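You operate a simulated robot arm through the tools that you are given. There is no shell and no other tool.

You are at the controls of a simulated robot arm. One attempt, no reset.

Task
Level the stub post and tap the post wedge home.
Fine: the frame level stays on the post's plate and reads within 0.2 deg of nought; the frame mallet goes back on its rest; fingers clear of the wedge.

Only the result counts: the job must be done as asked and must still hold three seconds after the hand-in. Knocking over, shifting, dropping, spilling or breaking anything else fails it.

Robot
A 7-joint arm with a two-finger gripper, fixed in place. Base frame: the origin is on the floor under the middle of its stand, x ahead of it, y to its left, z up. Units: m, rad, N and s.
With the tool pointing down near the work surface it reaches from about 0.38 to 0.78 m from the base axis. Its first joint turns from -2.496 to 2.496 rad. Payload 2.45 kg.
The tool frame sits at the grasp point between the pads (the TCP): z along the fingers, y along the line on which they close. The tips reach 0.026 m beyond it. The gripper opens to 0.096 m; its body begins 0.069 m behind the TCP.
Orientation is that of the tool frame in the base frame, as [roll, pitch, yaw] about the fixed x, y, z axes, in that order (R = Rz(yaw) Ry(pitch) Rx(roll)). With the fingers straight down and closing along the base's y, the tool's x points along the base's -x, its y along +y and its z along -z.

Tools
- The arm moves only by the tool nudge_tool. Its argument "steps" is a list of rows, each a list of 3 entries, a list of its own where there are three numbers: the shift along the tool's x, y, z in m, then the turn, a rotation vector about the tool's x, y, z in rad, then the closure in counts, from 0 (fully open) to 255 (shut). In form: [[[x, y, z], [wx, wy, wz], grip], ...]. A call has 1 to 20 rows; each row is the pose to reach, as a shift and turn from the pose commanded when the call began, along the tool's axes at that moment. Each row takes 0.2 s and may step no farther than 0.05 m and 0.15 rad from the row before; otherwise, or with a gripper value out of range, the whole call is refused. A pose out of reach is approached as far as the arm can. The call stops where the force on the tool passes 40 N (or 10 N more than at its start, if that is more) or the arm is blocked; 0.2 s more then pass. Each finger travels about 0.05 m/s and halts on what it meets, pressing with about 32 N; the grip force reading is that of the motor and also rises with nothing between the fingers. The clock runs only during rows and for 0.2 s after the last one: add rows that repeat a pose to give the fingers time. The reply holds the time, the measured pose of the TCP, the force on the tool along the base axes, the opening and the grip force, in the units named above and with some noise, with the torque about the TCP (base axes, N m) and any sound that the robot's microphone picked up.
- Cameras (640 x 400 px; columns grow to the right, rows downward): "scene" is fixed at [0.2222, -0.5005, 1.4349]; the picture's right is [0.74, -0.67, 0.00], its down [-0.39, -0.43, -0.81] and it looks along [0.55, 0.60, -0.58] (base axes); focal length 315 px, centre (320, 200). "wrist" rides on the gripper at [0.082, 0.003, -0.098] in the tool frame; the picture's right is [-0.04, 1.00, 0.00], its down [-0.73, -0.03, -0.68] and it looks along [-0.68, -0.03, 0.73] (tool axes); focal length 256 px, centre (320, 200). There is no depth. A picture from a camera that has moved, and an enlarged one, comes with that camera's place and axes in the base frame and with its lens.
- snapshot(camera): a new picture of that camera. The clock stands still meanwhile.
- slide_trunk(by): slides the trunk up (or, below 0, down) by that many m; the arm rides with it, the base frame stays. It gives what a move gives, with no picture.
- close_up(camera, box): a new picture of the part [left, top, right, bottom] of that camera's present view, enlarged. The clock stands still meanwhile.
- finish_job(): hands the job in; it is judged then, once.

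Places have to be worked out from the pictures, the camera data and where the tool is seen. Open the gripper and draw the arm clear of the work before you hand the job in, unless the task says otherwise.

The tools are called after "Request:" as a command line: name --argument value ..., lists and objects as JSON in quotes. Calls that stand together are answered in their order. nudge_tool: Moves the arm, as the interface text tells. Its arguments: {"type":"object","properties":{"steps":{"type":"array","items":{"type":"array"}}},"required":["steps"]} The other tools are called the same way: slide_trunk (by) moves the trunk up or down; snapshot (camera) takes a picture; close_up (camera, box) takes an enlarged picture of a part of a camera's view; finish_job () hands the job in.

At the start:

```text
t: 0.0
tool_pos: [0.4035, -0.0216, 1.2387]
tcp_rot: [3.141, 0.0, 3.14]
wrist_force: [-0.2, 0.7, 0.0]
torque: [-0.02, -0.02, 0.03]
gripper_width: 0.0958
gripper_force: 0.1
trunk travel left (down, up): [-0.575, 0.065]
```

scene: 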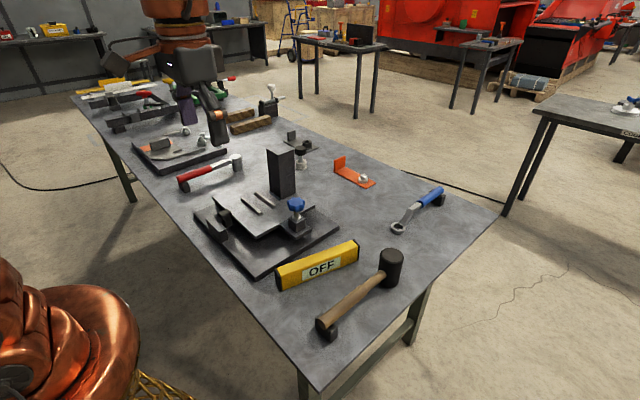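
wrist: 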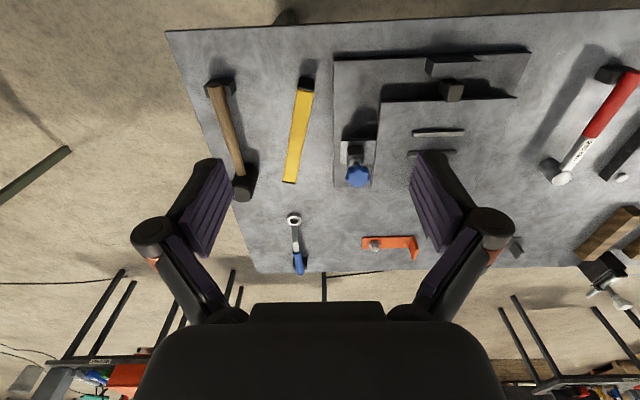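

The pictures show a workbench with a plate on a base with a post, a wedge, a yellow level (OFF), and a mallet. I take enlarged views to identify the parts.

Request:
close_up --camera "scene" --box '[180, 130, 440, 350]'

Request:
close_up --camera "scene" --box '[180, 130, 340, 290]'

Request:
close_up --camera "wrist" --box '[180, 20, 560, 280]'

Request:
close_up --camera "scene" --box '[60, 60, 320, 230]'

```text
1.82 times, centred on (310, 240) of scene
camera zoom: at [0.2222, -0.5005, 1.4349], right [0.74, -0.67, 0.0], down [-0.39, -0.43, -0.81], along [0.55, 0.6, -0.58], focal length 572 px, centre (338, 127)
```

zoom: 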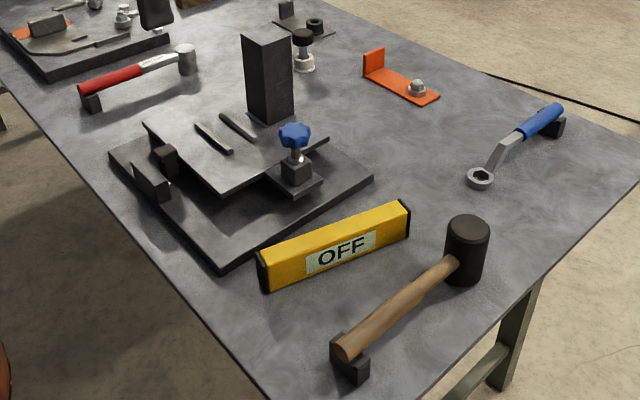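

```text
2.50 times, centred on (260, 210) of scene
camera zoom: at [0.2222, -0.5005, 1.4349], right [0.74, -0.67, 0.0], down [-0.39, -0.43, -0.81], along [0.55, 0.6, -0.58], focal length 786 px, centre (470, 175)
```

zoom: 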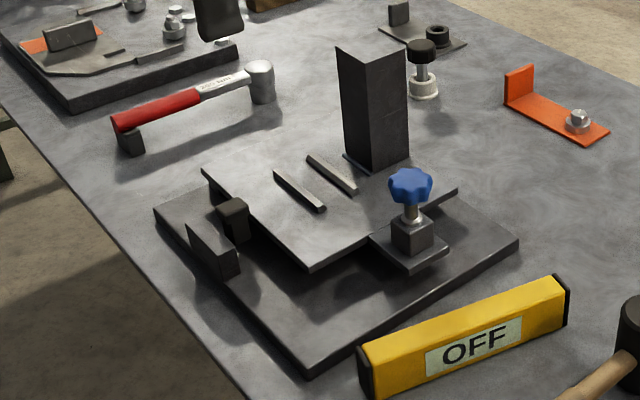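

```text
1.54 times, centred on (370, 150) of wrist
camera zoom: at [0.3227, -0.0178, 1.3364], right [0.04, 1.0, 0.0], down [0.73, -0.03, 0.68], along [0.68, -0.03, -0.73], focal length 394 px, centre (243, 277)
```

zoom: 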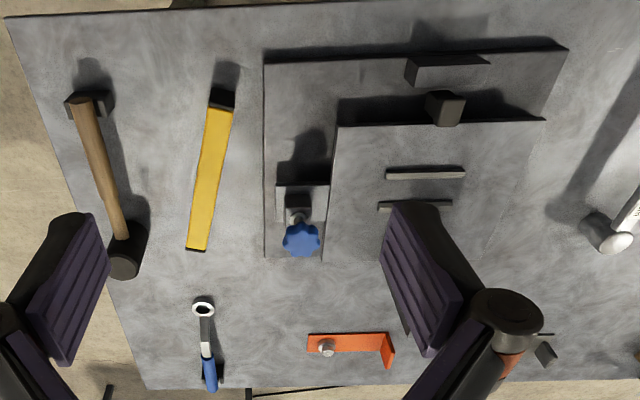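

```text
2.35 times, centred on (190, 145) of scene
camera zoom: at [0.2222, -0.5005, 1.4349], right [0.74, -0.67, 0.0], down [-0.39, -0.43, -0.81], along [0.55, 0.6, -0.58], focal length 740 px, centre (626, 329)
```

zoom: 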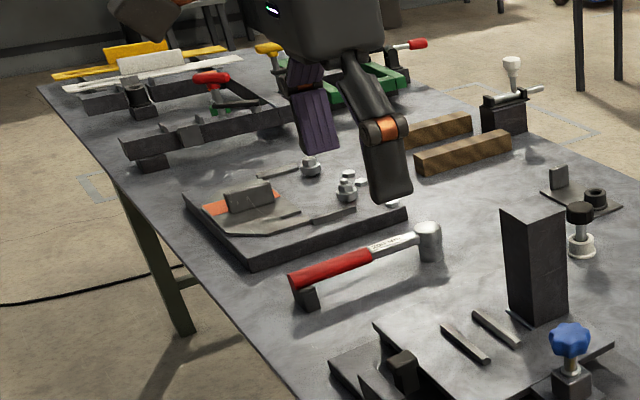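

The table surface works out at z≈0.82, the blue knob at about (0.64, 0.04, 0.93), and the mallet head at (0.71, -0.22). I move the arm left and a bit lower for a better wrist view of the post assembly.

Request:
nudge_tool --steps '[[[0, 0.04, 0], [0, 0, 0], 0], [[0, 0.08, 0], [0, 0, 0], 0], [[0, 0.12, 0.02], [0, 0, 0], 0], [[0.02, 0.16, 0.04], [0, 0, 0], 0], [[0.03, 0.18, 0.05], [0, 0, 0], 0]]'

Request:
snapshot --camera "wrist"

Request:
snapshot --camera "scene"

```text
t: 1.2
tool_pos: [0.3746, 0.1588, 1.1877]
tcp_rot: [-3.141, -0.002, 3.142]
wrist_force: [0.7, 0.4, 0.4]
torque: [0.0, 0.02, 0.02]
gripper_width: 0.0964
gripper_force: 0.0
trunk travel left (down, up): [-0.575, 0.065]
```

```text
taken
camera wrist: at [0.2923, 0.1624, 1.2861], right [0.04, 1.0, 0.0], down [0.73, -0.03, 0.68], along [0.68, -0.03, -0.73], focal length 256 px, centre (320, 200)
```

wrist: 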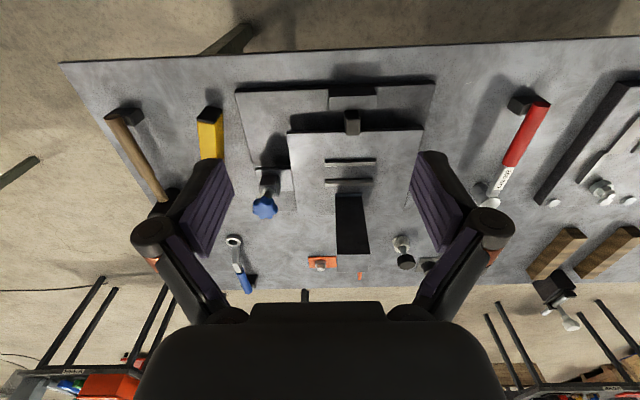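

```text
taken
```

scene: 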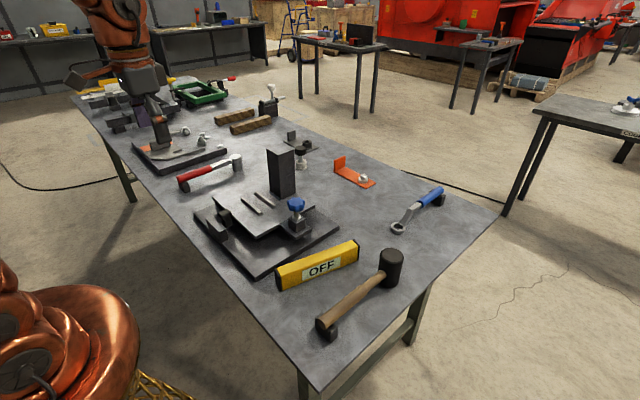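

The wrist view now has the assembly centred. I enlarge it to see the wedge and rails.

Request:
close_up --camera "wrist" --box '[230, 70, 440, 260]'

Request:
close_up --camera "scene" --box '[190, 180, 280, 270]'

Request:
close_up --camera "scene" --box '[240, 180, 360, 280]'

```text
2.11 times, centred on (335, 165) of wrist
camera zoom: at [0.2923, 0.1624, 1.2861], right [0.04, 1.0, 0.0], down [0.73, -0.03, 0.68], along [0.68, -0.03, -0.73], focal length 539 px, centre (288, 274)
```

zoom: 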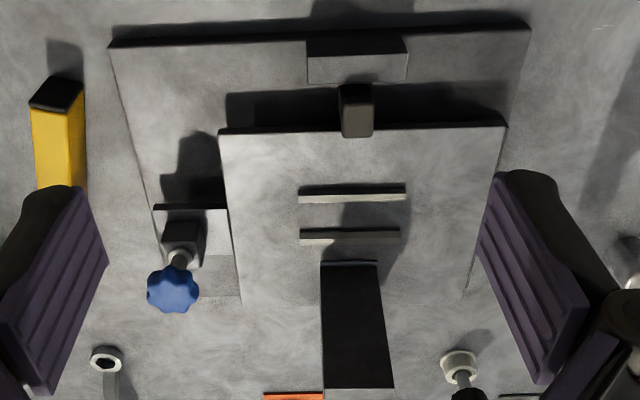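

```text
4.44 times, centred on (235, 225) of scene
camera zoom: at [0.2222, -0.5005, 1.4349], right [0.74, -0.67, 0.0], down [-0.39, -0.43, -0.81], along [0.55, 0.6, -0.58], focal length 1398 px, centre (698, 89)
```

zoom: 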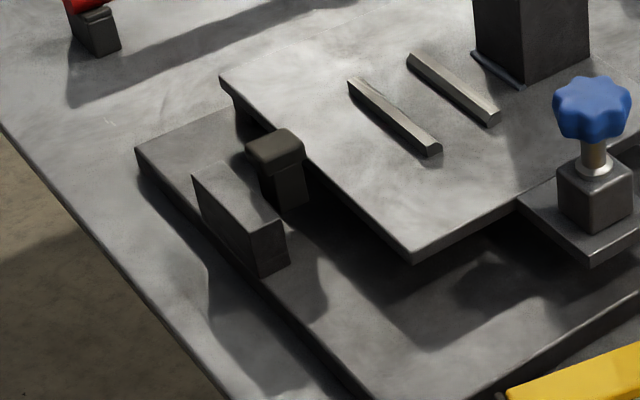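

```text
4.00 times, centred on (300, 230) of scene
camera zoom: at [0.2222, -0.5005, 1.4349], right [0.74, -0.67, 0.0], down [-0.39, -0.43, -0.81], along [0.55, 0.6, -0.58], focal length 1258 px, centre (400, 80)
```

zoom: 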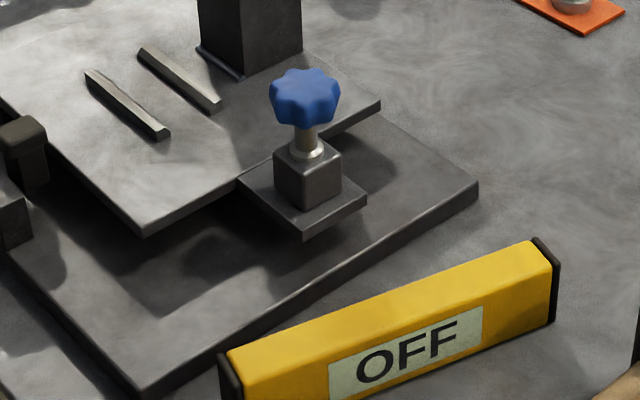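

The part with the rounded cap at about (0.50, 0.21), top z≈0.884, looks like the wedge, standing between the stop block and the plate edge. I move down to look at it more closely.

Request:
nudge_tool --steps '[[[-0.01, 0.01, 0.04], [0, 0, 0], 0], [[-0.02, 0.02, 0.08], [0, 0, 0], 0], [[-0.03, 0.03, 0.12], [0, 0, 0], 0], [[-0.04, 0.04, 0.16], [0, 0, 0], 0]]'

Request:
snapshot --camera "wrist"

Request:
snapshot --camera "scene"

```text
t: 2.2
tool_pos: [0.414, 0.1976, 1.0282]
tcp_rot: [-3.141, -0.001, 3.141]
wrist_force: [-0.6, 0.7, 0.4]
torque: [0.01, -0.03, 0.0]
gripper_width: 0.0959
gripper_force: 0.0
trunk travel left (down, up): [-0.575, 0.065]
```

```text
taken
camera wrist: at [0.3325, 0.2019, 1.1263], right [0.04, 1.0, 0.0], down [0.73, -0.03, 0.68], along [0.68, -0.03, -0.73], focal length 256 px, centre (320, 200)
```

wrist: 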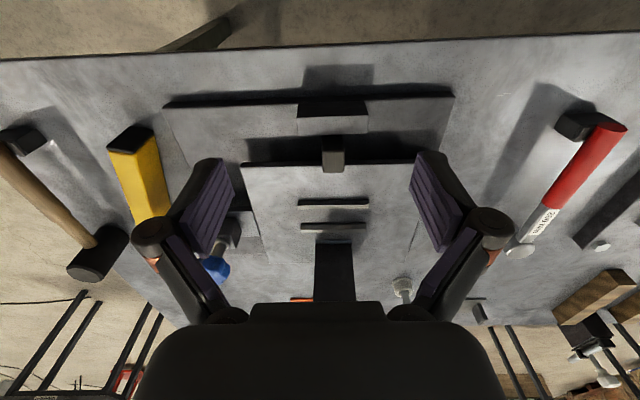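

```text
taken
```

scene: 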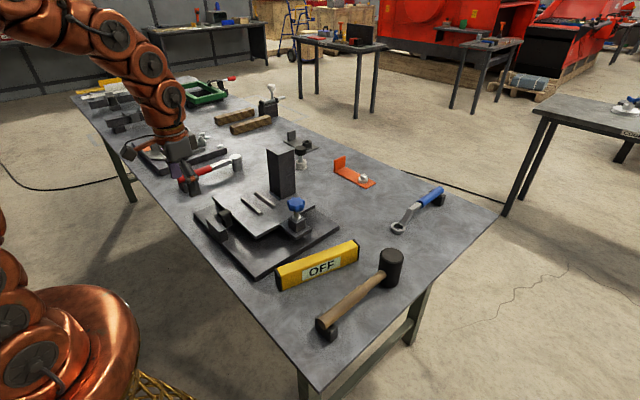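

I enlarge the wedge area and the post plate in this closer view.

Request:
close_up --camera "wrist" --box '[260, 80, 400, 180]'

Request:
close_up --camera "wrist" --box '[240, 140, 430, 310]'

Request:
close_up --camera "wrist" --box '[0, 90, 180, 290]'

```text
4.00 times, centred on (330, 130) of wrist
camera zoom: at [0.3325, 0.2019, 1.1263], right [0.04, 1.0, 0.0], down [0.73, -0.03, 0.68], along [0.68, -0.03, -0.73], focal length 1024 px, centre (280, 480)
```

zoom: 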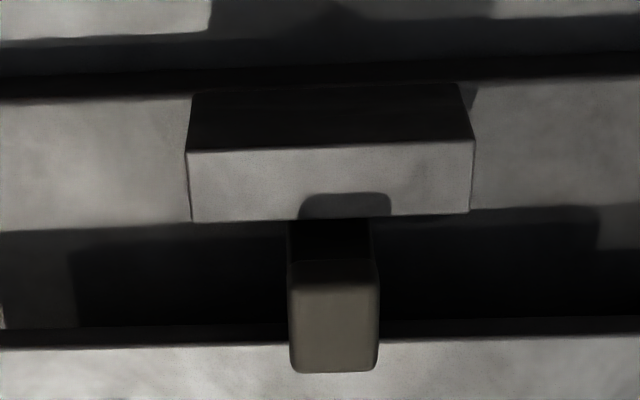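

```text
2.35 times, centred on (335, 225) of wrist
camera zoom: at [0.3325, 0.2019, 1.1263], right [0.04, 1.0, 0.0], down [0.73, -0.03, 0.68], along [0.68, -0.03, -0.73], focal length 602 px, centre (285, 141)
```

zoom: 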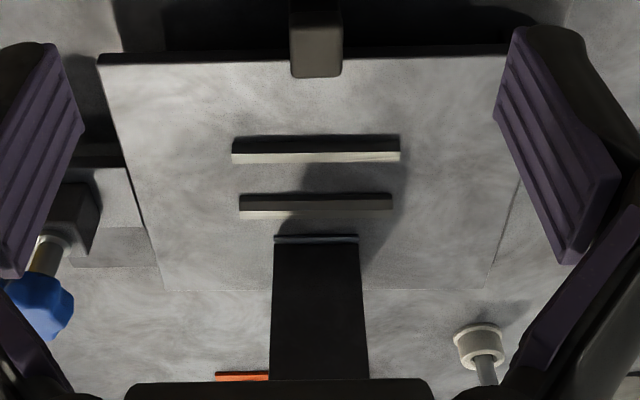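

```text
2.00 times, centred on (90, 190) of wrist
camera zoom: at [0.3325, 0.2019, 1.1263], right [0.04, 1.0, 0.0], down [0.73, -0.03, 0.68], along [0.68, -0.03, -0.73], focal length 512 px, centre (780, 220)
```

zoom: 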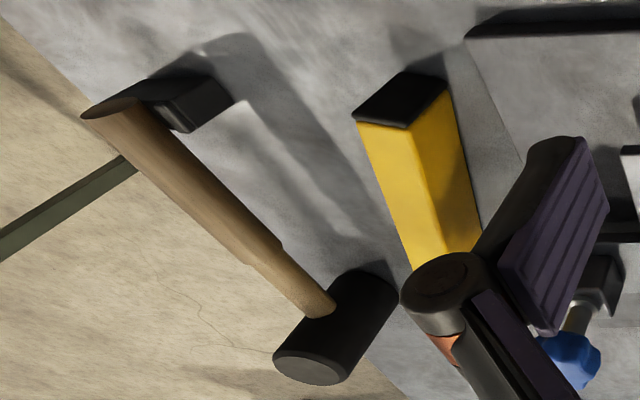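

To see the wedge's profile I need a side view. I yaw the tool by 90° while moving to the right (−y) side so that the wrist camera looks along +y.

Request:
nudge_tool --steps '[[[0, -0.02, -0.01], [0, 0, -0.142], 0], [[0, -0.04, -0.02], [0, 0, -0.285], 0], [[0, -0.06, -0.03], [0, 0, -0.428], 0], [[-0.01, -0.08, -0.03], [0, 0, -0.571], 0], [[-0.01, -0.1, -0.03], [0, 0, -0.714], 0], [[-0.02, -0.12, -0.03], [0, 0, -0.857], 0], [[-0.02, -0.14, -0.03], [0, 0, -1.0], 0], [[-0.03, -0.16, -0.03], [0, 0, -1.143], 0], [[-0.03, -0.18, -0.03], [0, 0, -1.286], 0], [[-0.036, -0.2, -0.03], [0, 0, -1.429], 0], [[-0.036, -0.218, -0.03], [0, 0, -1.571], 0]]'

Request:
snapshot --camera "wrist"

```text
t: 4.6
tool_pos: [0.4511, -0.0199, 1.0584]
tcp_rot: [3.139, 0.0, -1.57]
wrist_force: [0.0, -0.3, 0.1]
torque: [-0.03, 0.01, -0.03]
gripper_width: 0.0961
gripper_force: 0.0
trunk travel left (down, up): [-0.575, 0.065]
```

```text
taken
camera wrist: at [0.4484, -0.1015, 1.1568], right [-1.0, 0.04, 0.0], down [0.03, 0.73, 0.68], along [0.02, 0.68, -0.73], focal length 256 px, centre (320, 200)
```

wrist: 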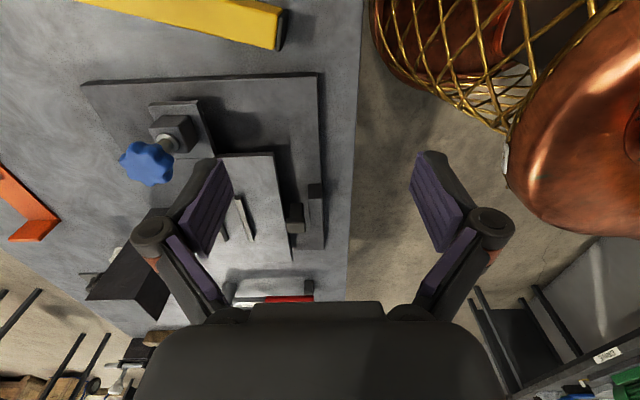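

The yaw worked; the camera now looks along +y. I tilt the tool and lower it so the view is nearly horizontal toward the wedge.

Request:
nudge_tool --steps '[[[0.01, 0, 0.02], [0, -0.125, 0], 0], [[0.02, 0, 0.04], [0, -0.25, 0], 0], [[0.03, 0, 0.06], [0, -0.375, 0], 0], [[0.04, 0, 0.08], [0, -0.5, 0], 0]]'

Request:
snapshot --camera "wrist"

Request:
close_up --camera "wrist" --box '[200, 110, 400, 235]'

```text
t: 5.6
tool_pos: [0.4508, -0.061, 0.9799]
tcp_rot: [-3.139, 0.499, -1.57]
wrist_force: [-0.9, 0.6, 0.2]
torque: [-0.02, 0.0, 0.01]
gripper_width: 0.0959
gripper_force: 0.0
trunk travel left (down, up): [-0.575, 0.065]
```

```text
taken
camera wrist: at [0.4471, -0.1788, 1.0266], right [-1.0, 0.04, 0.02], down [0.03, 0.32, 0.95], along [0.03, 0.95, -0.32], focal length 256 px, centre (320, 200)
```

wrist: 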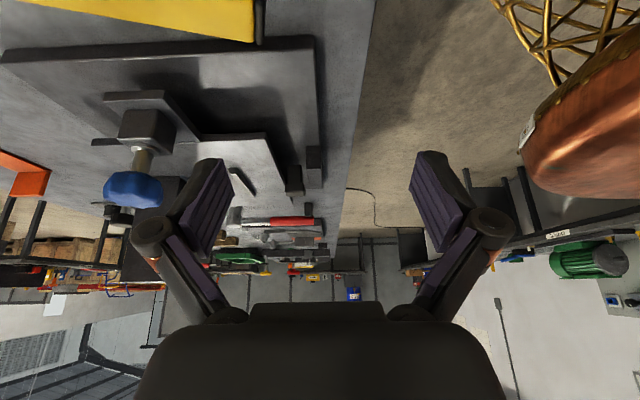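

```text
3.20 times, centred on (300, 172) of wrist
camera zoom: at [0.4471, -0.1788, 1.0266], right [-1.0, 0.04, 0.02], down [0.03, 0.32, 0.95], along [0.03, 0.95, -0.32], focal length 819 px, centre (384, 288)
```

zoom: 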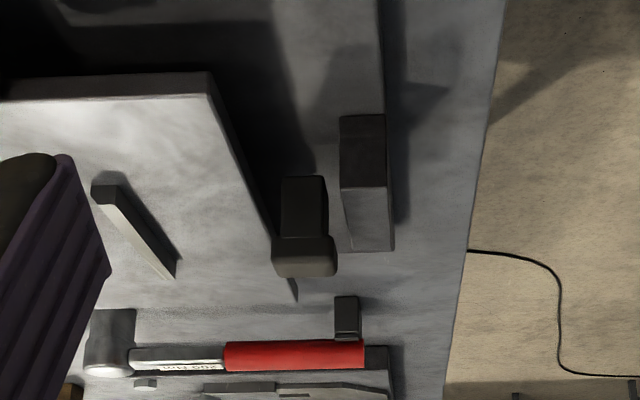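

The wedge (upside-down in this picture) has a cap on top and its body goes down between the plate edge and stop block. I move the camera closer to see the wedge's taper and gaps.

Request:
nudge_tool --steps '[[[-0.029, -0.007, 0.023], [0, 0, 0], 0], [[-0.058, -0.014, 0.046], [0, 0, 0], 0], [[-0.087, -0.02, 0.07], [0, 0, 0], 0]]'

Request:
close_up --camera "wrist" --box '[240, 60, 400, 210]'

Request:
snapshot --camera "wrist"

```text
t: 6.4
tool_pos: [0.4712, 0.0514, 0.9592]
tcp_rot: [3.141, 0.502, -1.57]
wrist_force: [0.1, -0.5, 0.8]
torque: [0.02, -0.02, 0.03]
gripper_width: 0.0958
gripper_force: 0.1
trunk travel left (down, up): [-0.575, 0.065]
```

```text
2.67 times, centred on (320, 135) of wrist
camera zoom: at [0.4674, -0.0673, 1.0061], right [-1.0, 0.04, 0.02], down [0.03, 0.32, 0.95], along [0.03, 0.95, -0.32], focal length 683 px, centre (320, 373)
```

zoom: 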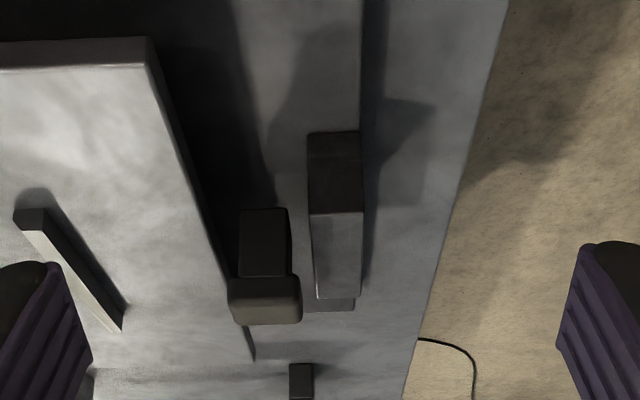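

```text
taken
camera wrist: at [0.4674, -0.0673, 1.0061], right [-1.0, 0.04, 0.02], down [0.03, 0.32, 0.95], along [0.03, 0.95, -0.32], focal length 256 px, centre (320, 200)
```

wrist: 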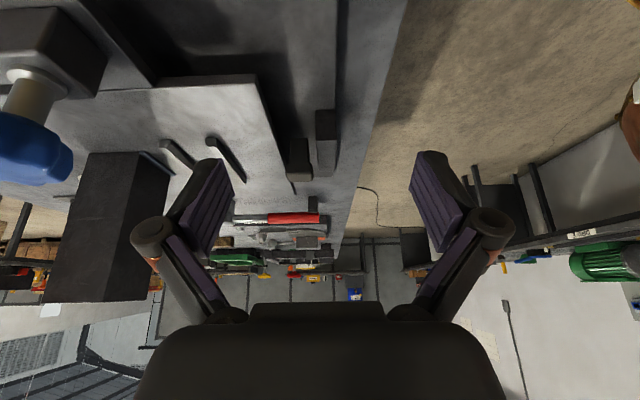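

The wedge is a vertical bar with a cap, driven downward. I now untilt, rise, and yaw back so I can inspect the level, rails and mallet.

Request:
nudge_tool --steps '[[[-0.02, 0, -0.036], [0, 0.125, 0], 0], [[-0.04, 0.0, -0.072], [0, 0.25, 0], 0], [[-0.05, 0.0, -0.09], [0, 0.375, 0], 0], [[-0.06, 0, -0.105], [0, 0.5, 0], 0]]'

Request:
nudge_tool --steps '[[[0.01, 0, 0], [0, 0, 0.142], 0], [[0.02, 0, 0], [0, 0, 0.285], 0], [[0.03, 0, 0], [0, 0, 0.428], 0], [[0.04, 0, 0], [0, 0, 0.571], 0], [[0.05, 0.01, 0], [0, 0, 0.714], 0], [[0.06, 0.02, 0], [0, 0, 0.857], 0], [[0.07, 0.03, 0], [0, 0, 1.0], 0], [[0.08, 0.04, 0], [0, 0, 1.143], 0], [[0.09, 0.05, 0], [0, 0, 1.286], 0], [[0.1, 0.06, 0], [0, 0, 1.429], 0], [[0.11, 0.06, 0], [0, 0, 1.571], 0]]'

Request:
snapshot --camera "wrist"

```text
t: 7.4
tool_pos: [0.4714, 0.0523, 1.0802]
tcp_rot: [-3.141, -0.001, -1.573]
wrist_force: [-0.5, -0.6, 0.0]
torque: [0.03, -0.02, 0.01]
gripper_width: 0.0961
gripper_force: 0.1
trunk travel left (down, up): [-0.575, 0.065]
```

```text
t: 9.8
tool_pos: [0.4089, -0.0573, 1.0783]
tcp_rot: [-3.141, 0.0, 3.137]
wrist_force: [-0.6, 0.0, -0.3]
torque: [0.01, 0.01, -0.01]
gripper_width: 0.096
gripper_force: 0.1
trunk travel left (down, up): [-0.575, 0.065]
```

```text
taken
camera wrist: at [0.3276, -0.0538, 1.1774], right [0.04, 1.0, 0.0], down [0.73, -0.03, 0.68], along [0.68, -0.03, -0.73], focal length 256 px, centre (320, 200)
```

wrist: 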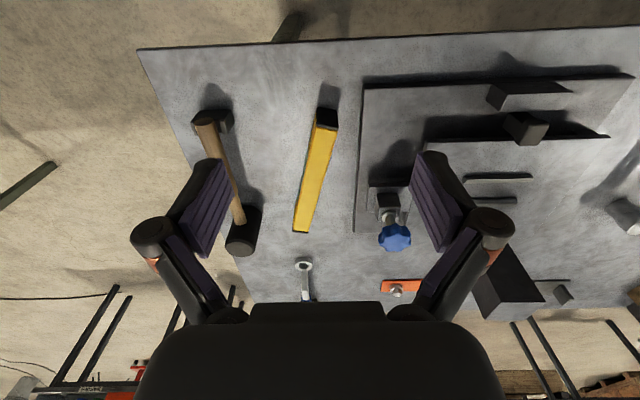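

The level lies at about center (0.588, -0.081), yaw ≈ -15.5°, top z≈0.87. I enlarge this view to refine the level, mallet and rail geometry.

Request:
close_up --camera "wrist" --box '[270, 90, 370, 250]'

Request:
close_up --camera "wrist" --box '[170, 90, 290, 270]'

Request:
close_up --camera "scene" --box '[265, 230, 365, 300]'

Request:
close_up --camera "scene" --box '[300, 235, 420, 350]'

```text
2.50 times, centred on (320, 170) of wrist
camera zoom: at [0.3276, -0.0538, 1.1774], right [0.04, 1.0, 0.0], down [0.73, -0.03, 0.68], along [0.68, -0.03, -0.73], focal length 640 px, centre (320, 275)
```

zoom: 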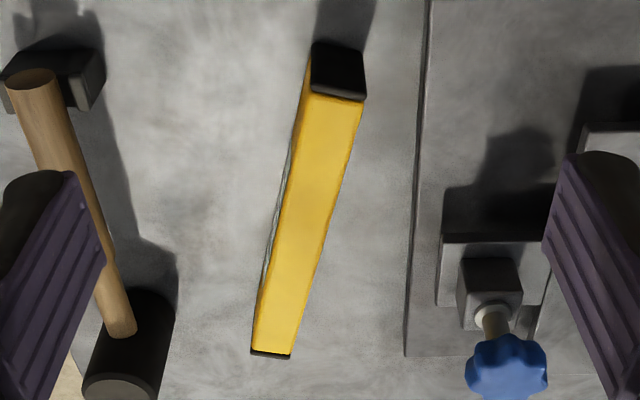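

```text
2.22 times, centred on (230, 180) of wrist
camera zoom: at [0.3276, -0.0538, 1.1774], right [0.04, 1.0, 0.0], down [0.73, -0.03, 0.68], along [0.68, -0.03, -0.73], focal length 569 px, centre (520, 244)
```

zoom: 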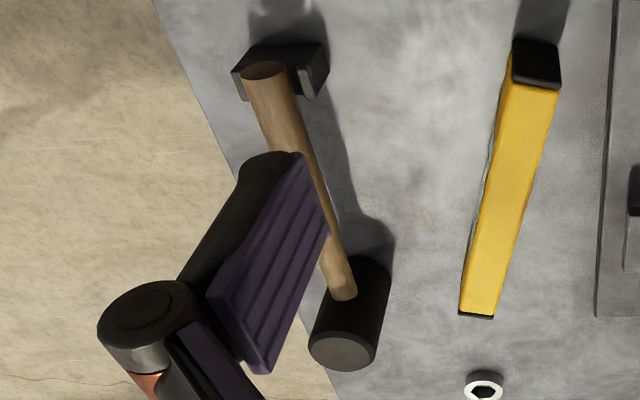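

```text
5.71 times, centred on (315, 265) of scene
camera zoom: at [0.2222, -0.5005, 1.4349], right [0.74, -0.67, 0.0], down [-0.39, -0.43, -0.81], along [0.55, 0.6, -0.58], focal length 1798 px, centre (349, -171)
```

zoom: 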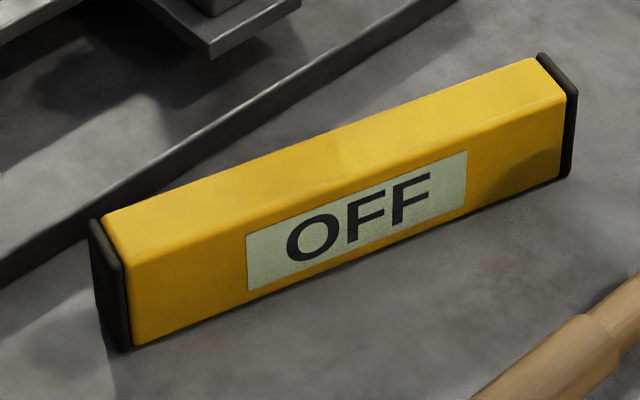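

```text
3.48 times, centred on (360, 292) of scene
camera zoom: at [0.2222, -0.5005, 1.4349], right [0.74, -0.67, 0.0], down [-0.39, -0.43, -0.81], along [0.55, 0.6, -0.58], focal length 1094 px, centre (181, -122)
```

zoom: 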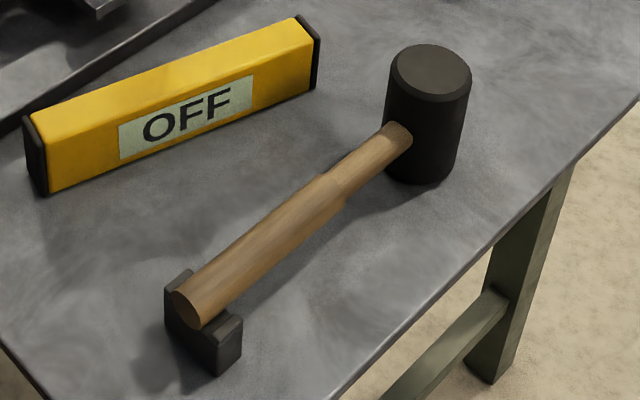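

Triangulation gives level center (0.602, -0.080), yaw -14.5°, width 0.03, top z≈0.855 (table z≈0.80); mallet handle lies along x at y≈-0.218, head at x≈0.71. I move above a grip point 7 cm toward the level's far end, aligned with it, and then check.

Request:
nudge_tool --steps '[[[-0.045, -0.007, 0], [0, 0, 0.06], 0], [[-0.09, -0.014, 0], [0, 0, 0.12], 40], [[-0.135, -0.021, 0.01], [0, 0, 0.19], 80], [[-0.18, -0.028, 0.03], [0, 0, 0.248], 90], [[-0.22, -0.034, 0.06], [0, 0, 0.248], 90], [[-0.261, -0.0402, 0.09], [0, 0, 0.248], 90], [[-0.261, -0.0402, 0.13], [0, 0, 0.248], 90]]'

Request:
snapshot --camera "wrist"

Request:
close_up --camera "scene" --box '[240, 140, 440, 300]'

```text
refused: row 5 steps farther than a row can; nothing moved
```

```text
taken
camera wrist: at [0.3276, -0.0538, 1.1774], right [0.04, 1.0, 0.0], down [0.73, -0.03, 0.68], along [0.68, -0.03, -0.73], focal length 256 px, centre (320, 200)
```

wrist: 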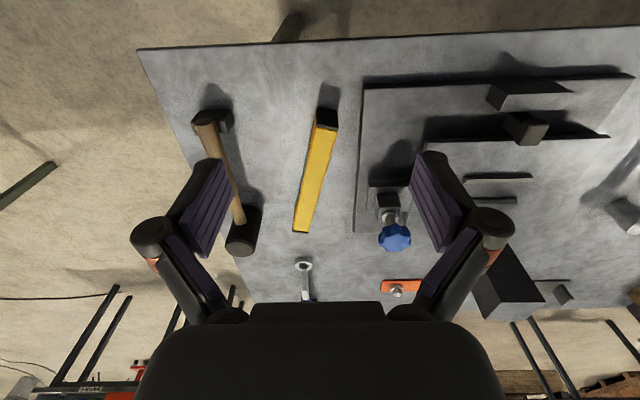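

```text
2.50 times, centred on (340, 220) of scene
camera zoom: at [0.2222, -0.5005, 1.4349], right [0.74, -0.67, 0.0], down [-0.39, -0.43, -0.81], along [0.55, 0.6, -0.58], focal length 786 px, centre (270, 150)
```

zoom: 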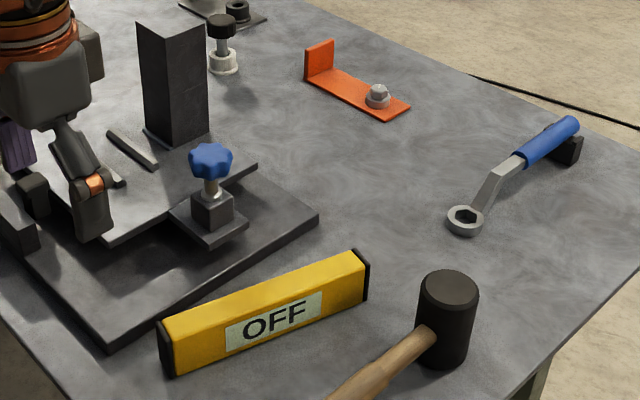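

The call was refused because one row stepped slightly too far; nothing moved. I resend it with smaller row steps.

Request:
nudge_tool --steps '[[[-0.04, -0.006, 0], [0, 0, 0.06], 0], [[-0.08, -0.012, 0], [0, 0, 0.12], 40], [[-0.12, -0.018, 0], [0, 0, 0.19], 80], [[-0.16, -0.024, 0.01], [0, 0, 0.248], 90], [[-0.2, -0.03, 0.03], [0, 0, 0.248], 90], [[-0.235, -0.036, 0.06], [0, 0, 0.248], 90], [[-0.261, -0.0402, 0.09], [0, 0, 0.248], 90], [[-0.261, -0.0402, 0.13], [0, 0, 0.248], 90]]'

Request:
snapshot --camera "wrist"

Request:
close_up --camera "scene" --box '[240, 140, 440, 300]'

```text
t: 11.6
tool_pos: [0.6734, -0.0984, 0.9512]
tcp_rot: [-3.141, 0.001, 2.892]
wrist_force: [-0.2, -0.3, 0.5]
torque: [-0.02, -0.01, 0.02]
gripper_width: 0.0622
gripper_force: 0.1
trunk travel left (down, up): [-0.575, 0.065]
```

```text
taken
camera wrist: at [0.5942, -0.0739, 1.0487], right [0.29, 0.96, 0.0], down [0.7, -0.21, 0.68], along [0.65, -0.19, -0.73], focal length 256 px, centre (320, 200)
```

wrist: 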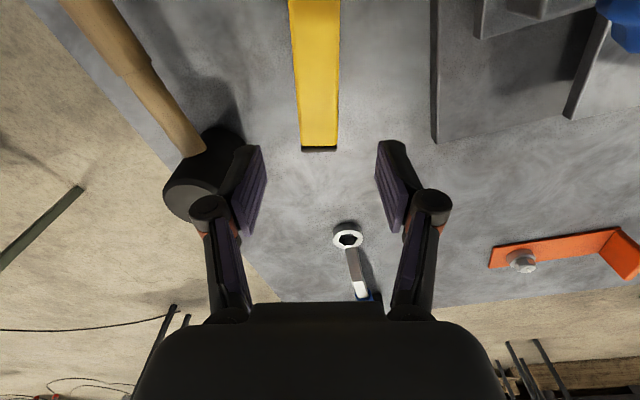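

```text
2.50 times, centred on (340, 220) of scene
camera zoom: at [0.2222, -0.5005, 1.4349], right [0.74, -0.67, 0.0], down [-0.39, -0.43, -0.81], along [0.55, 0.6, -0.58], focal length 786 px, centre (270, 150)
```

zoom: 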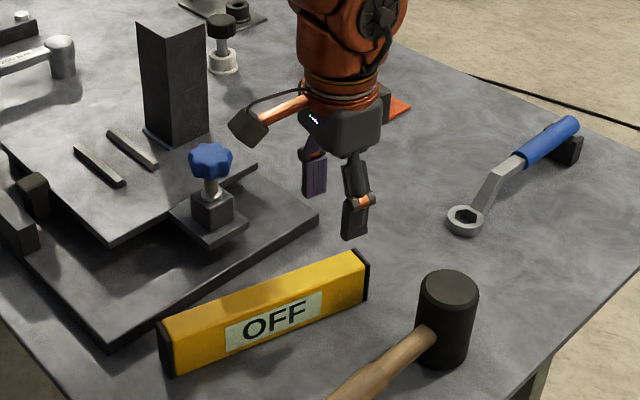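

The tool is aligned with the level (within ~2 mm). I descend in stages; first to z≈0.875, and check.

Request:
nudge_tool --steps '[[[0, -0.001, 0.03], [0, 0, 0], 90], [[0, -0.001, 0.06], [0, 0, 0], 90], [[0, -0.001, 0.076], [0, 0, 0], 90]]'

Request:
close_up --camera "scene" --box '[270, 180, 390, 300]'

Request:
snapshot --camera "wrist"

```text
t: 12.4
tool_pos: [0.6708, -0.0996, 0.8739]
tcp_rot: [-3.141, 0.001, 2.892]
wrist_force: [-0.2, 0.3, 0.3]
torque: [-0.03, 0.0, 0.03]
gripper_width: 0.0622
gripper_force: 0.0
trunk travel left (down, up): [-0.575, 0.065]
```

```text
3.33 times, centred on (330, 240) of scene
camera zoom: at [0.2222, -0.5005, 1.4349], right [0.74, -0.67, 0.0], down [-0.39, -0.43, -0.81], along [0.55, 0.6, -0.58], focal length 1049 px, centre (287, 67)
```

zoom: 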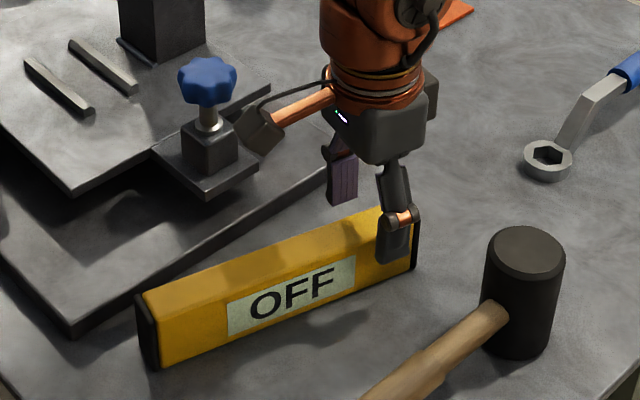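

```text
taken
camera wrist: at [0.5927, -0.0751, 0.9724], right [0.28, 0.96, 0.0], down [0.7, -0.21, 0.68], along [0.65, -0.19, -0.73], focal length 256 px, centre (320, 200)
```

wrist: 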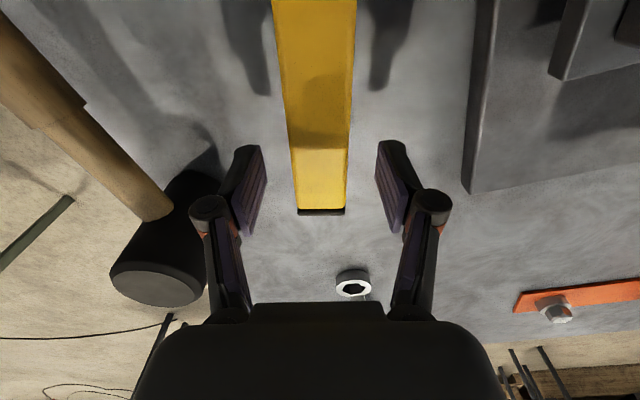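

Fingers straddle the level with clear margins. I descend another 0.026 m and close on it.

Request:
nudge_tool --steps '[[[0, 0, 0.013], [0, 0, 0], 90], [[0, 0, 0.026], [0, 0, 0], 90], [[0, 0, 0.026], [0, 0, 0], 130], [[0, 0, 0.026], [0, 0, 0], 255], [[0, 0, 0.026], [0, 0, 0], 255], [[0, 0, 0.026], [0, 0, 0], 255], [[0, 0, 0.026], [0, 0, 0], 255]]'

Request:
close_up --camera "scene" --box '[270, 180, 390, 300]'

```text
t: 14.0
tool_pos: [0.6702, -0.1002, 0.8472]
tcp_rot: [3.141, -0.001, 2.892]
wrist_force: [-0.5, 0.7, 0.4]
torque: [0.08, 0.11, -0.16]
gripper_width: 0.0314
gripper_force: 31.4
trunk travel left (down, up): [-0.575, 0.065]
```

```text
3.33 times, centred on (330, 240) of scene
camera zoom: at [0.2222, -0.5005, 1.4349], right [0.74, -0.67, 0.0], down [-0.39, -0.43, -0.81], along [0.55, 0.6, -0.58], focal length 1049 px, centre (287, 67)
```

zoom: 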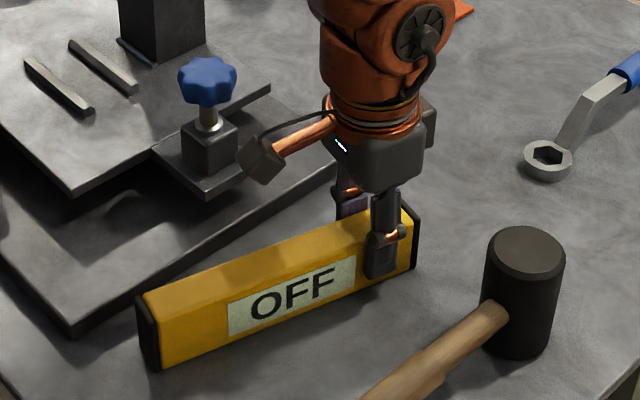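

The level is gripped at 0.031 m opening. I lift it a little and check whether it sags.

Request:
nudge_tool --steps '[[[0, 0, -0.01], [0, 0, 0], 255], [[0, 0, -0.02], [0, 0, 0], 255], [[0, 0, -0.03], [0, 0, 0], 255], [[0, 0, -0.04], [0, 0, 0], 255]]'

Request:
close_up --camera "scene" --box '[260, 170, 400, 310]'

Request:
snapshot --camera "wrist"

```text
t: 15.0
tool_pos: [0.6724, -0.0996, 0.8873]
tcp_rot: [-3.141, -0.003, 2.893]
wrist_force: [-0.5, -0.2, -3.3]
torque: [-0.04, -0.21, -0.02]
gripper_width: 0.0314
gripper_force: 32.0
trunk travel left (down, up): [-0.575, 0.065]
```

```text
2.86 times, centred on (330, 240) of scene
camera zoom: at [0.2222, -0.5005, 1.4349], right [0.74, -0.67, 0.0], down [-0.39, -0.43, -0.81], along [0.55, 0.6, -0.58], focal length 899 px, centre (291, 86)
```

zoom: 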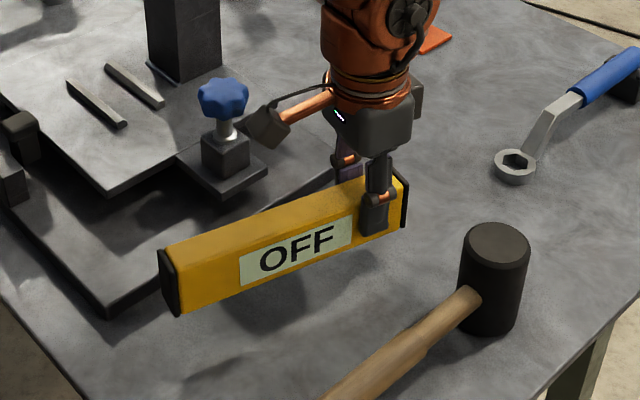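

```text
taken
camera wrist: at [0.5935, -0.075, 0.9854], right [0.28, 0.96, 0.0], down [0.7, -0.21, 0.68], along [0.65, -0.19, -0.73], focal length 256 px, centre (320, 200)
```

wrist: 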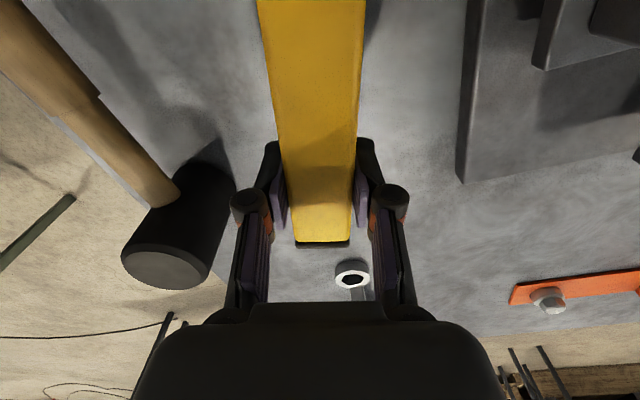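

The level (about 0.34 kg) is held firmly without sag. Before carrying it over, I enlarge the rails area to pin down their position.

Request:
close_up --camera "scene" --box '[205, 170, 305, 240]'

Request:
close_up --camera "scene" --box '[235, 180, 285, 220]'

```text
5.71 times, centred on (255, 205) of scene
camera zoom: at [0.2222, -0.5005, 1.4349], right [0.74, -0.67, 0.0], down [-0.39, -0.43, -0.81], along [0.55, 0.6, -0.58], focal length 1798 px, centre (691, 171)
```

zoom: 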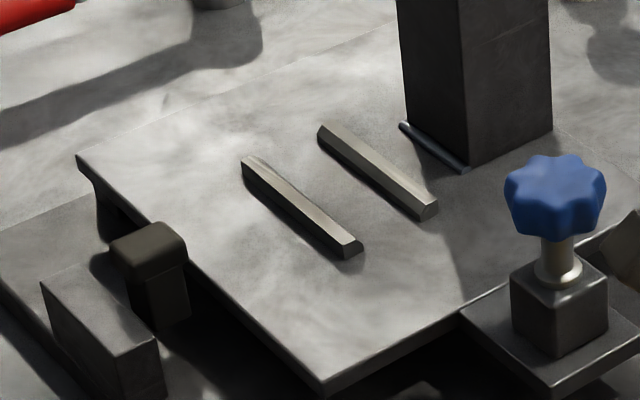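

```text
10.00 times, centred on (260, 200) of scene
camera zoom: at [0.2222, -0.5005, 1.4349], right [0.74, -0.67, 0.0], down [-0.39, -0.43, -0.81], along [0.55, 0.6, -0.58], focal length 3146 px, centre (920, 200)
```

zoom: 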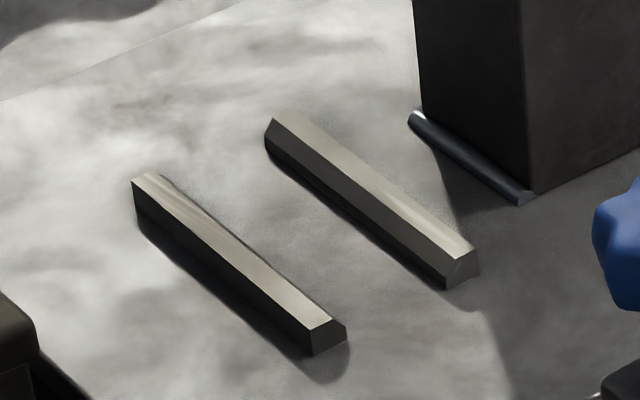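

Rails run along y, with inner faces at x≈0.589 and 0.626 (mid ≈0.608), and plate top near z≈0.86. I lift the level to z≈1.03 and rotate/translate to hover above the slot, with the display ending up facing the robot.

Request:
nudge_tool --steps '[[[0, 0, -0.045], [0, 0, 0], 255], [[0, 0, -0.09], [0, 0, 0], 255], [[0, 0, -0.14], [0, 0, 0], 255], [[0.012, 0.021, -0.14], [0, 0, 0.14], 255], [[0.024, 0.042, -0.14], [0, 0, 0.28], 255], [[0.036, 0.063, -0.14], [0, 0, 0.42], 255], [[0.048, 0.084, -0.14], [0, 0, 0.56], 255], [[0.06, 0.105, -0.14], [0, 0, 0.7], 255], [[0.072, 0.126, -0.14], [0, 0, 0.84], 255], [[0.084, 0.147, -0.14], [0, 0, 0.98], 255], [[0.096, 0.168, -0.14], [0, 0, 1.12], 255], [[0.108, 0.189, -0.14], [0, 0, 1.25], 255], [[0.1199, 0.2095, -0.14], [0, 0, 1.321], 255]]'

Request:
snapshot --camera "scene"

Request:
close_up --camera "scene" --box '[200, 110, 340, 250]'

Request:
snapshot --camera "wrist"

```text
t: 17.8
tool_pos: [0.6063, 0.1333, 1.0272]
tcp_rot: [3.14, 0.0, 1.57]
wrist_force: [0.3, -0.9, -3.5]
torque: [-0.25, -0.01, 0.04]
gripper_width: 0.0317
gripper_force: 32.3
trunk travel left (down, up): [-0.575, 0.065]
```

```text
taken
```

scene: 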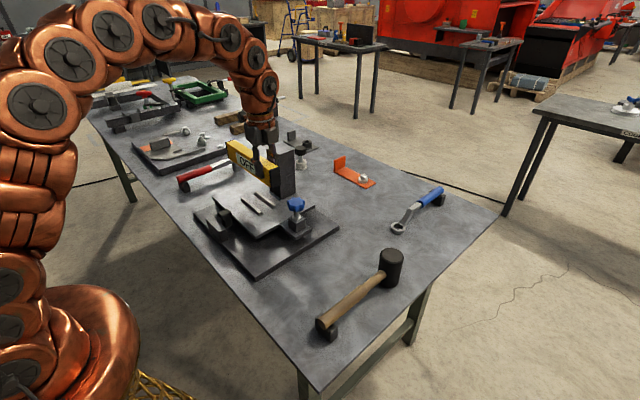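

```text
2.86 times, centred on (270, 180) of scene
camera zoom: at [0.2222, -0.5005, 1.4349], right [0.74, -0.67, 0.0], down [-0.39, -0.43, -0.81], along [0.55, 0.6, -0.58], focal length 899 px, centre (463, 257)
```

zoom: 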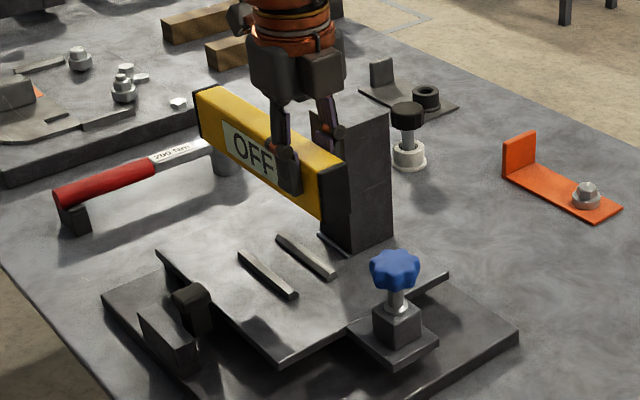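

```text
taken
camera wrist: at [0.609, 0.2156, 1.1262], right [1.0, -0.04, 0.0], down [-0.03, -0.73, 0.68], along [-0.03, -0.68, -0.73], focal length 256 px, centre (320, 200)
```

wrist: 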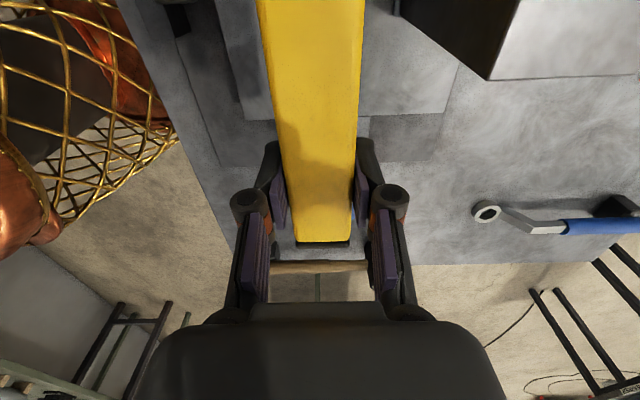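

The level is over the slot with the display facing the robot and scene camera. I descend to about 2 cm above the rails and check alignment.

Request:
nudge_tool --steps '[[[0, 0, 0.03], [0, 0, 0], 255], [[0, 0, 0.06], [0, 0, 0], 255], [[0, 0, 0.08], [0, 0, 0], 255], [[0, 0, 0.09], [0, 0, 0], 255], [[0, 0, 0.09], [0, 0, 0], 255]]'

Request:
close_up --camera "scene" --box '[220, 150, 310, 230]'

Request:
snapshot --camera "wrist"

```text
t: 19.0
tool_pos: [0.6075, 0.1325, 0.939]
tcp_rot: [3.14, 0.0, 1.572]
wrist_force: [-0.3, 0.0, -2.4]
torque: [-0.2, 0.03, 0.02]
gripper_width: 0.0317
gripper_force: 32.2
trunk travel left (down, up): [-0.575, 0.065]
```

```text
5.00 times, centred on (265, 190) of scene
camera zoom: at [0.2222, -0.5005, 1.4349], right [0.74, -0.67, 0.0], down [-0.39, -0.43, -0.81], along [0.55, 0.6, -0.58], focal length 1573 px, centre (595, 250)
```

zoom: 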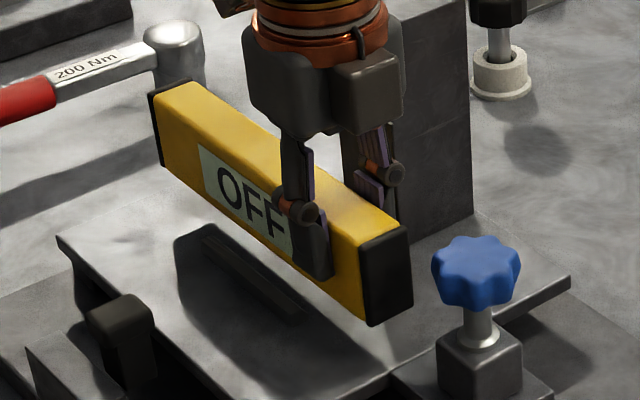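

```text
taken
camera wrist: at [0.6102, 0.2154, 1.0363], right [1.0, -0.04, 0.0], down [-0.03, -0.73, 0.68], along [-0.03, -0.68, -0.73], focal length 256 px, centre (320, 200)
```

wrist: 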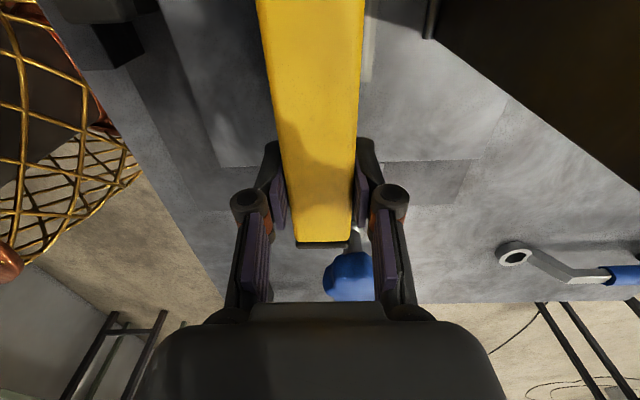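

I enlarge the wrist view to judge the level's position relative to the far rail.

Request:
close_up --camera "wrist" --box '[200, 0, 460, 160]'

Request:
close_up --camera "scene" --box '[240, 185, 300, 225]'

```text
2.46 times, centred on (330, 80) of wrist
camera zoom: at [0.6102, 0.2154, 1.0363], right [1.0, -0.04, 0.0], down [-0.03, -0.73, 0.68], along [-0.03, -0.68, -0.73], focal length 630 px, centre (295, 495)
```

zoom: 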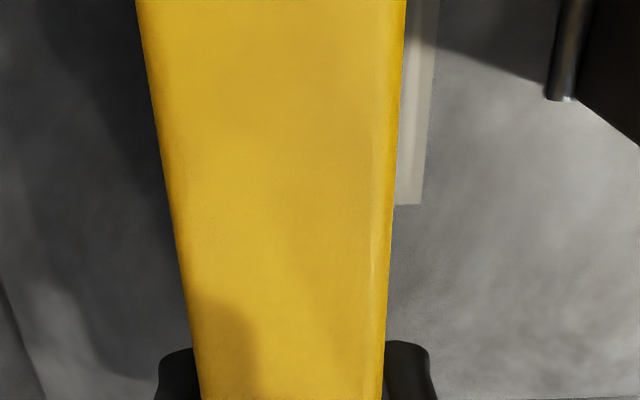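

```text
10.00 times, centred on (270, 205) of scene
camera zoom: at [0.2222, -0.5005, 1.4349], right [0.74, -0.67, 0.0], down [-0.39, -0.43, -0.81], along [0.55, 0.6, -0.58], focal length 3146 px, centre (820, 150)
```

zoom: 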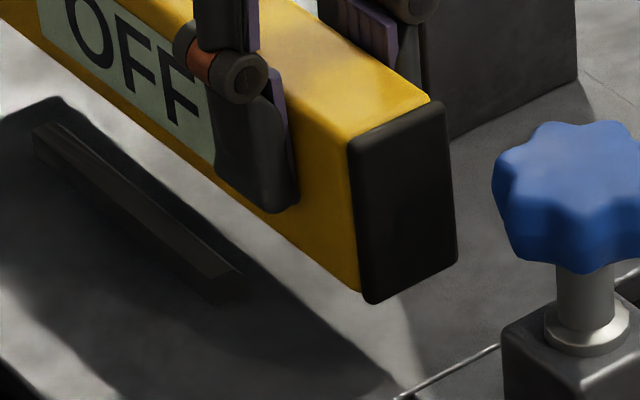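

The level's centerline x≈0.608 matches the slot's midpoint. I lower gently in small steps, watching force for contact.

Request:
nudge_tool --steps '[[[0, 0, 0.008], [0, 0, 0], 255], [[0, 0, 0.016], [0, 0, 0], 255], [[0, 0, 0.02], [0, 0, 0], 255], [[0, 0, 0.024], [0, 0, 0], 255]]'

Request:
close_up --camera "scene" --box '[220, 150, 310, 230]'

```text
t: 20.0
tool_pos: [0.6082, 0.134, 0.9144]
tcp_rot: [3.14, -0.003, 1.571]
wrist_force: [5.1, -0.7, 5.0]
torque: [0.69, -0.06, -0.54]
gripper_width: 0.0316
gripper_force: 32.2
trunk travel left (down, up): [-0.575, 0.065]
```

```text
5.00 times, centred on (265, 190) of scene
camera zoom: at [0.2222, -0.5005, 1.4349], right [0.74, -0.67, 0.0], down [-0.39, -0.43, -0.81], along [0.55, 0.6, -0.58], focal length 1573 px, centre (595, 250)
```

zoom: 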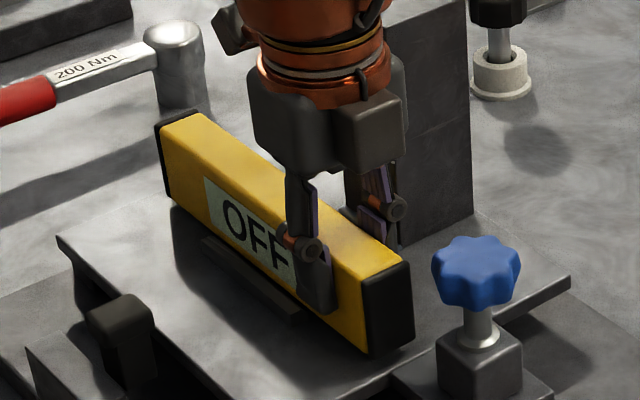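

Contact force (+x ≈5 N acting about 0.11 m toward +y) shows the level's +y end riding on the near rail's chamfer. I back off 4 mm, shift +x by 2.5 mm and lower again.

Request:
nudge_tool --steps '[[[0, 0, -0.004], [0, 0, 0], 255], [[0, 0.0025, -0.004], [0, 0, 0], 255], [[0, 0.0025, 0], [0, 0, 0], 255]]'

Request:
close_up --camera "wrist" --box '[200, 0, 460, 160]'

```text
t: 20.8
tool_pos: [0.6087, 0.1341, 0.9127]
tcp_rot: [-3.139, 0.0, 1.573]
wrist_force: [-0.2, 0.1, -2.5]
torque: [-0.23, 0.01, -0.02]
gripper_width: 0.0315
gripper_force: 32.3
trunk travel left (down, up): [-0.575, 0.065]
```

```text
2.46 times, centred on (330, 80) of wrist
camera zoom: at [0.6119, 0.2162, 1.0111], right [1.0, -0.04, 0.0], down [-0.03, -0.73, 0.68], along [-0.03, -0.68, -0.73], focal length 630 px, centre (295, 495)
```

zoom: 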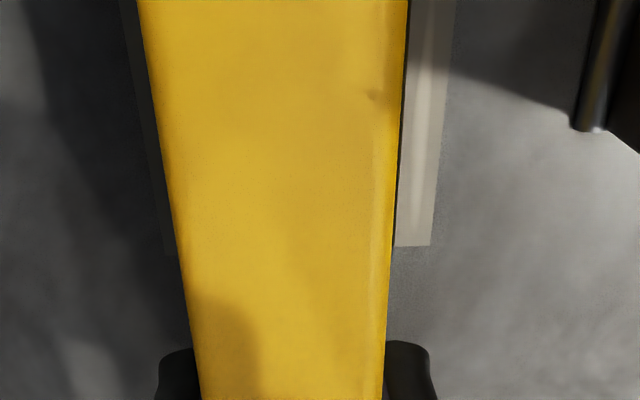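

Now there is no side force at the same height, so the level is in the slot. I continue lowering in small steps.

Request:
nudge_tool --steps '[[[0, 0, 0.003], [0, 0, 0], 255], [[0, 0, 0.006], [0, 0, 0], 255]]'

```text
t: 21.4
tool_pos: [0.6109, 0.1337, 0.9078]
tcp_rot: [-3.141, 0.001, 1.57]
wrist_force: [0.9, -1.9, 3.4]
torque: [0.94, -0.02, -0.08]
gripper_width: 0.0313
gripper_force: 31.8
trunk travel left (down, up): [-0.575, 0.065]
```

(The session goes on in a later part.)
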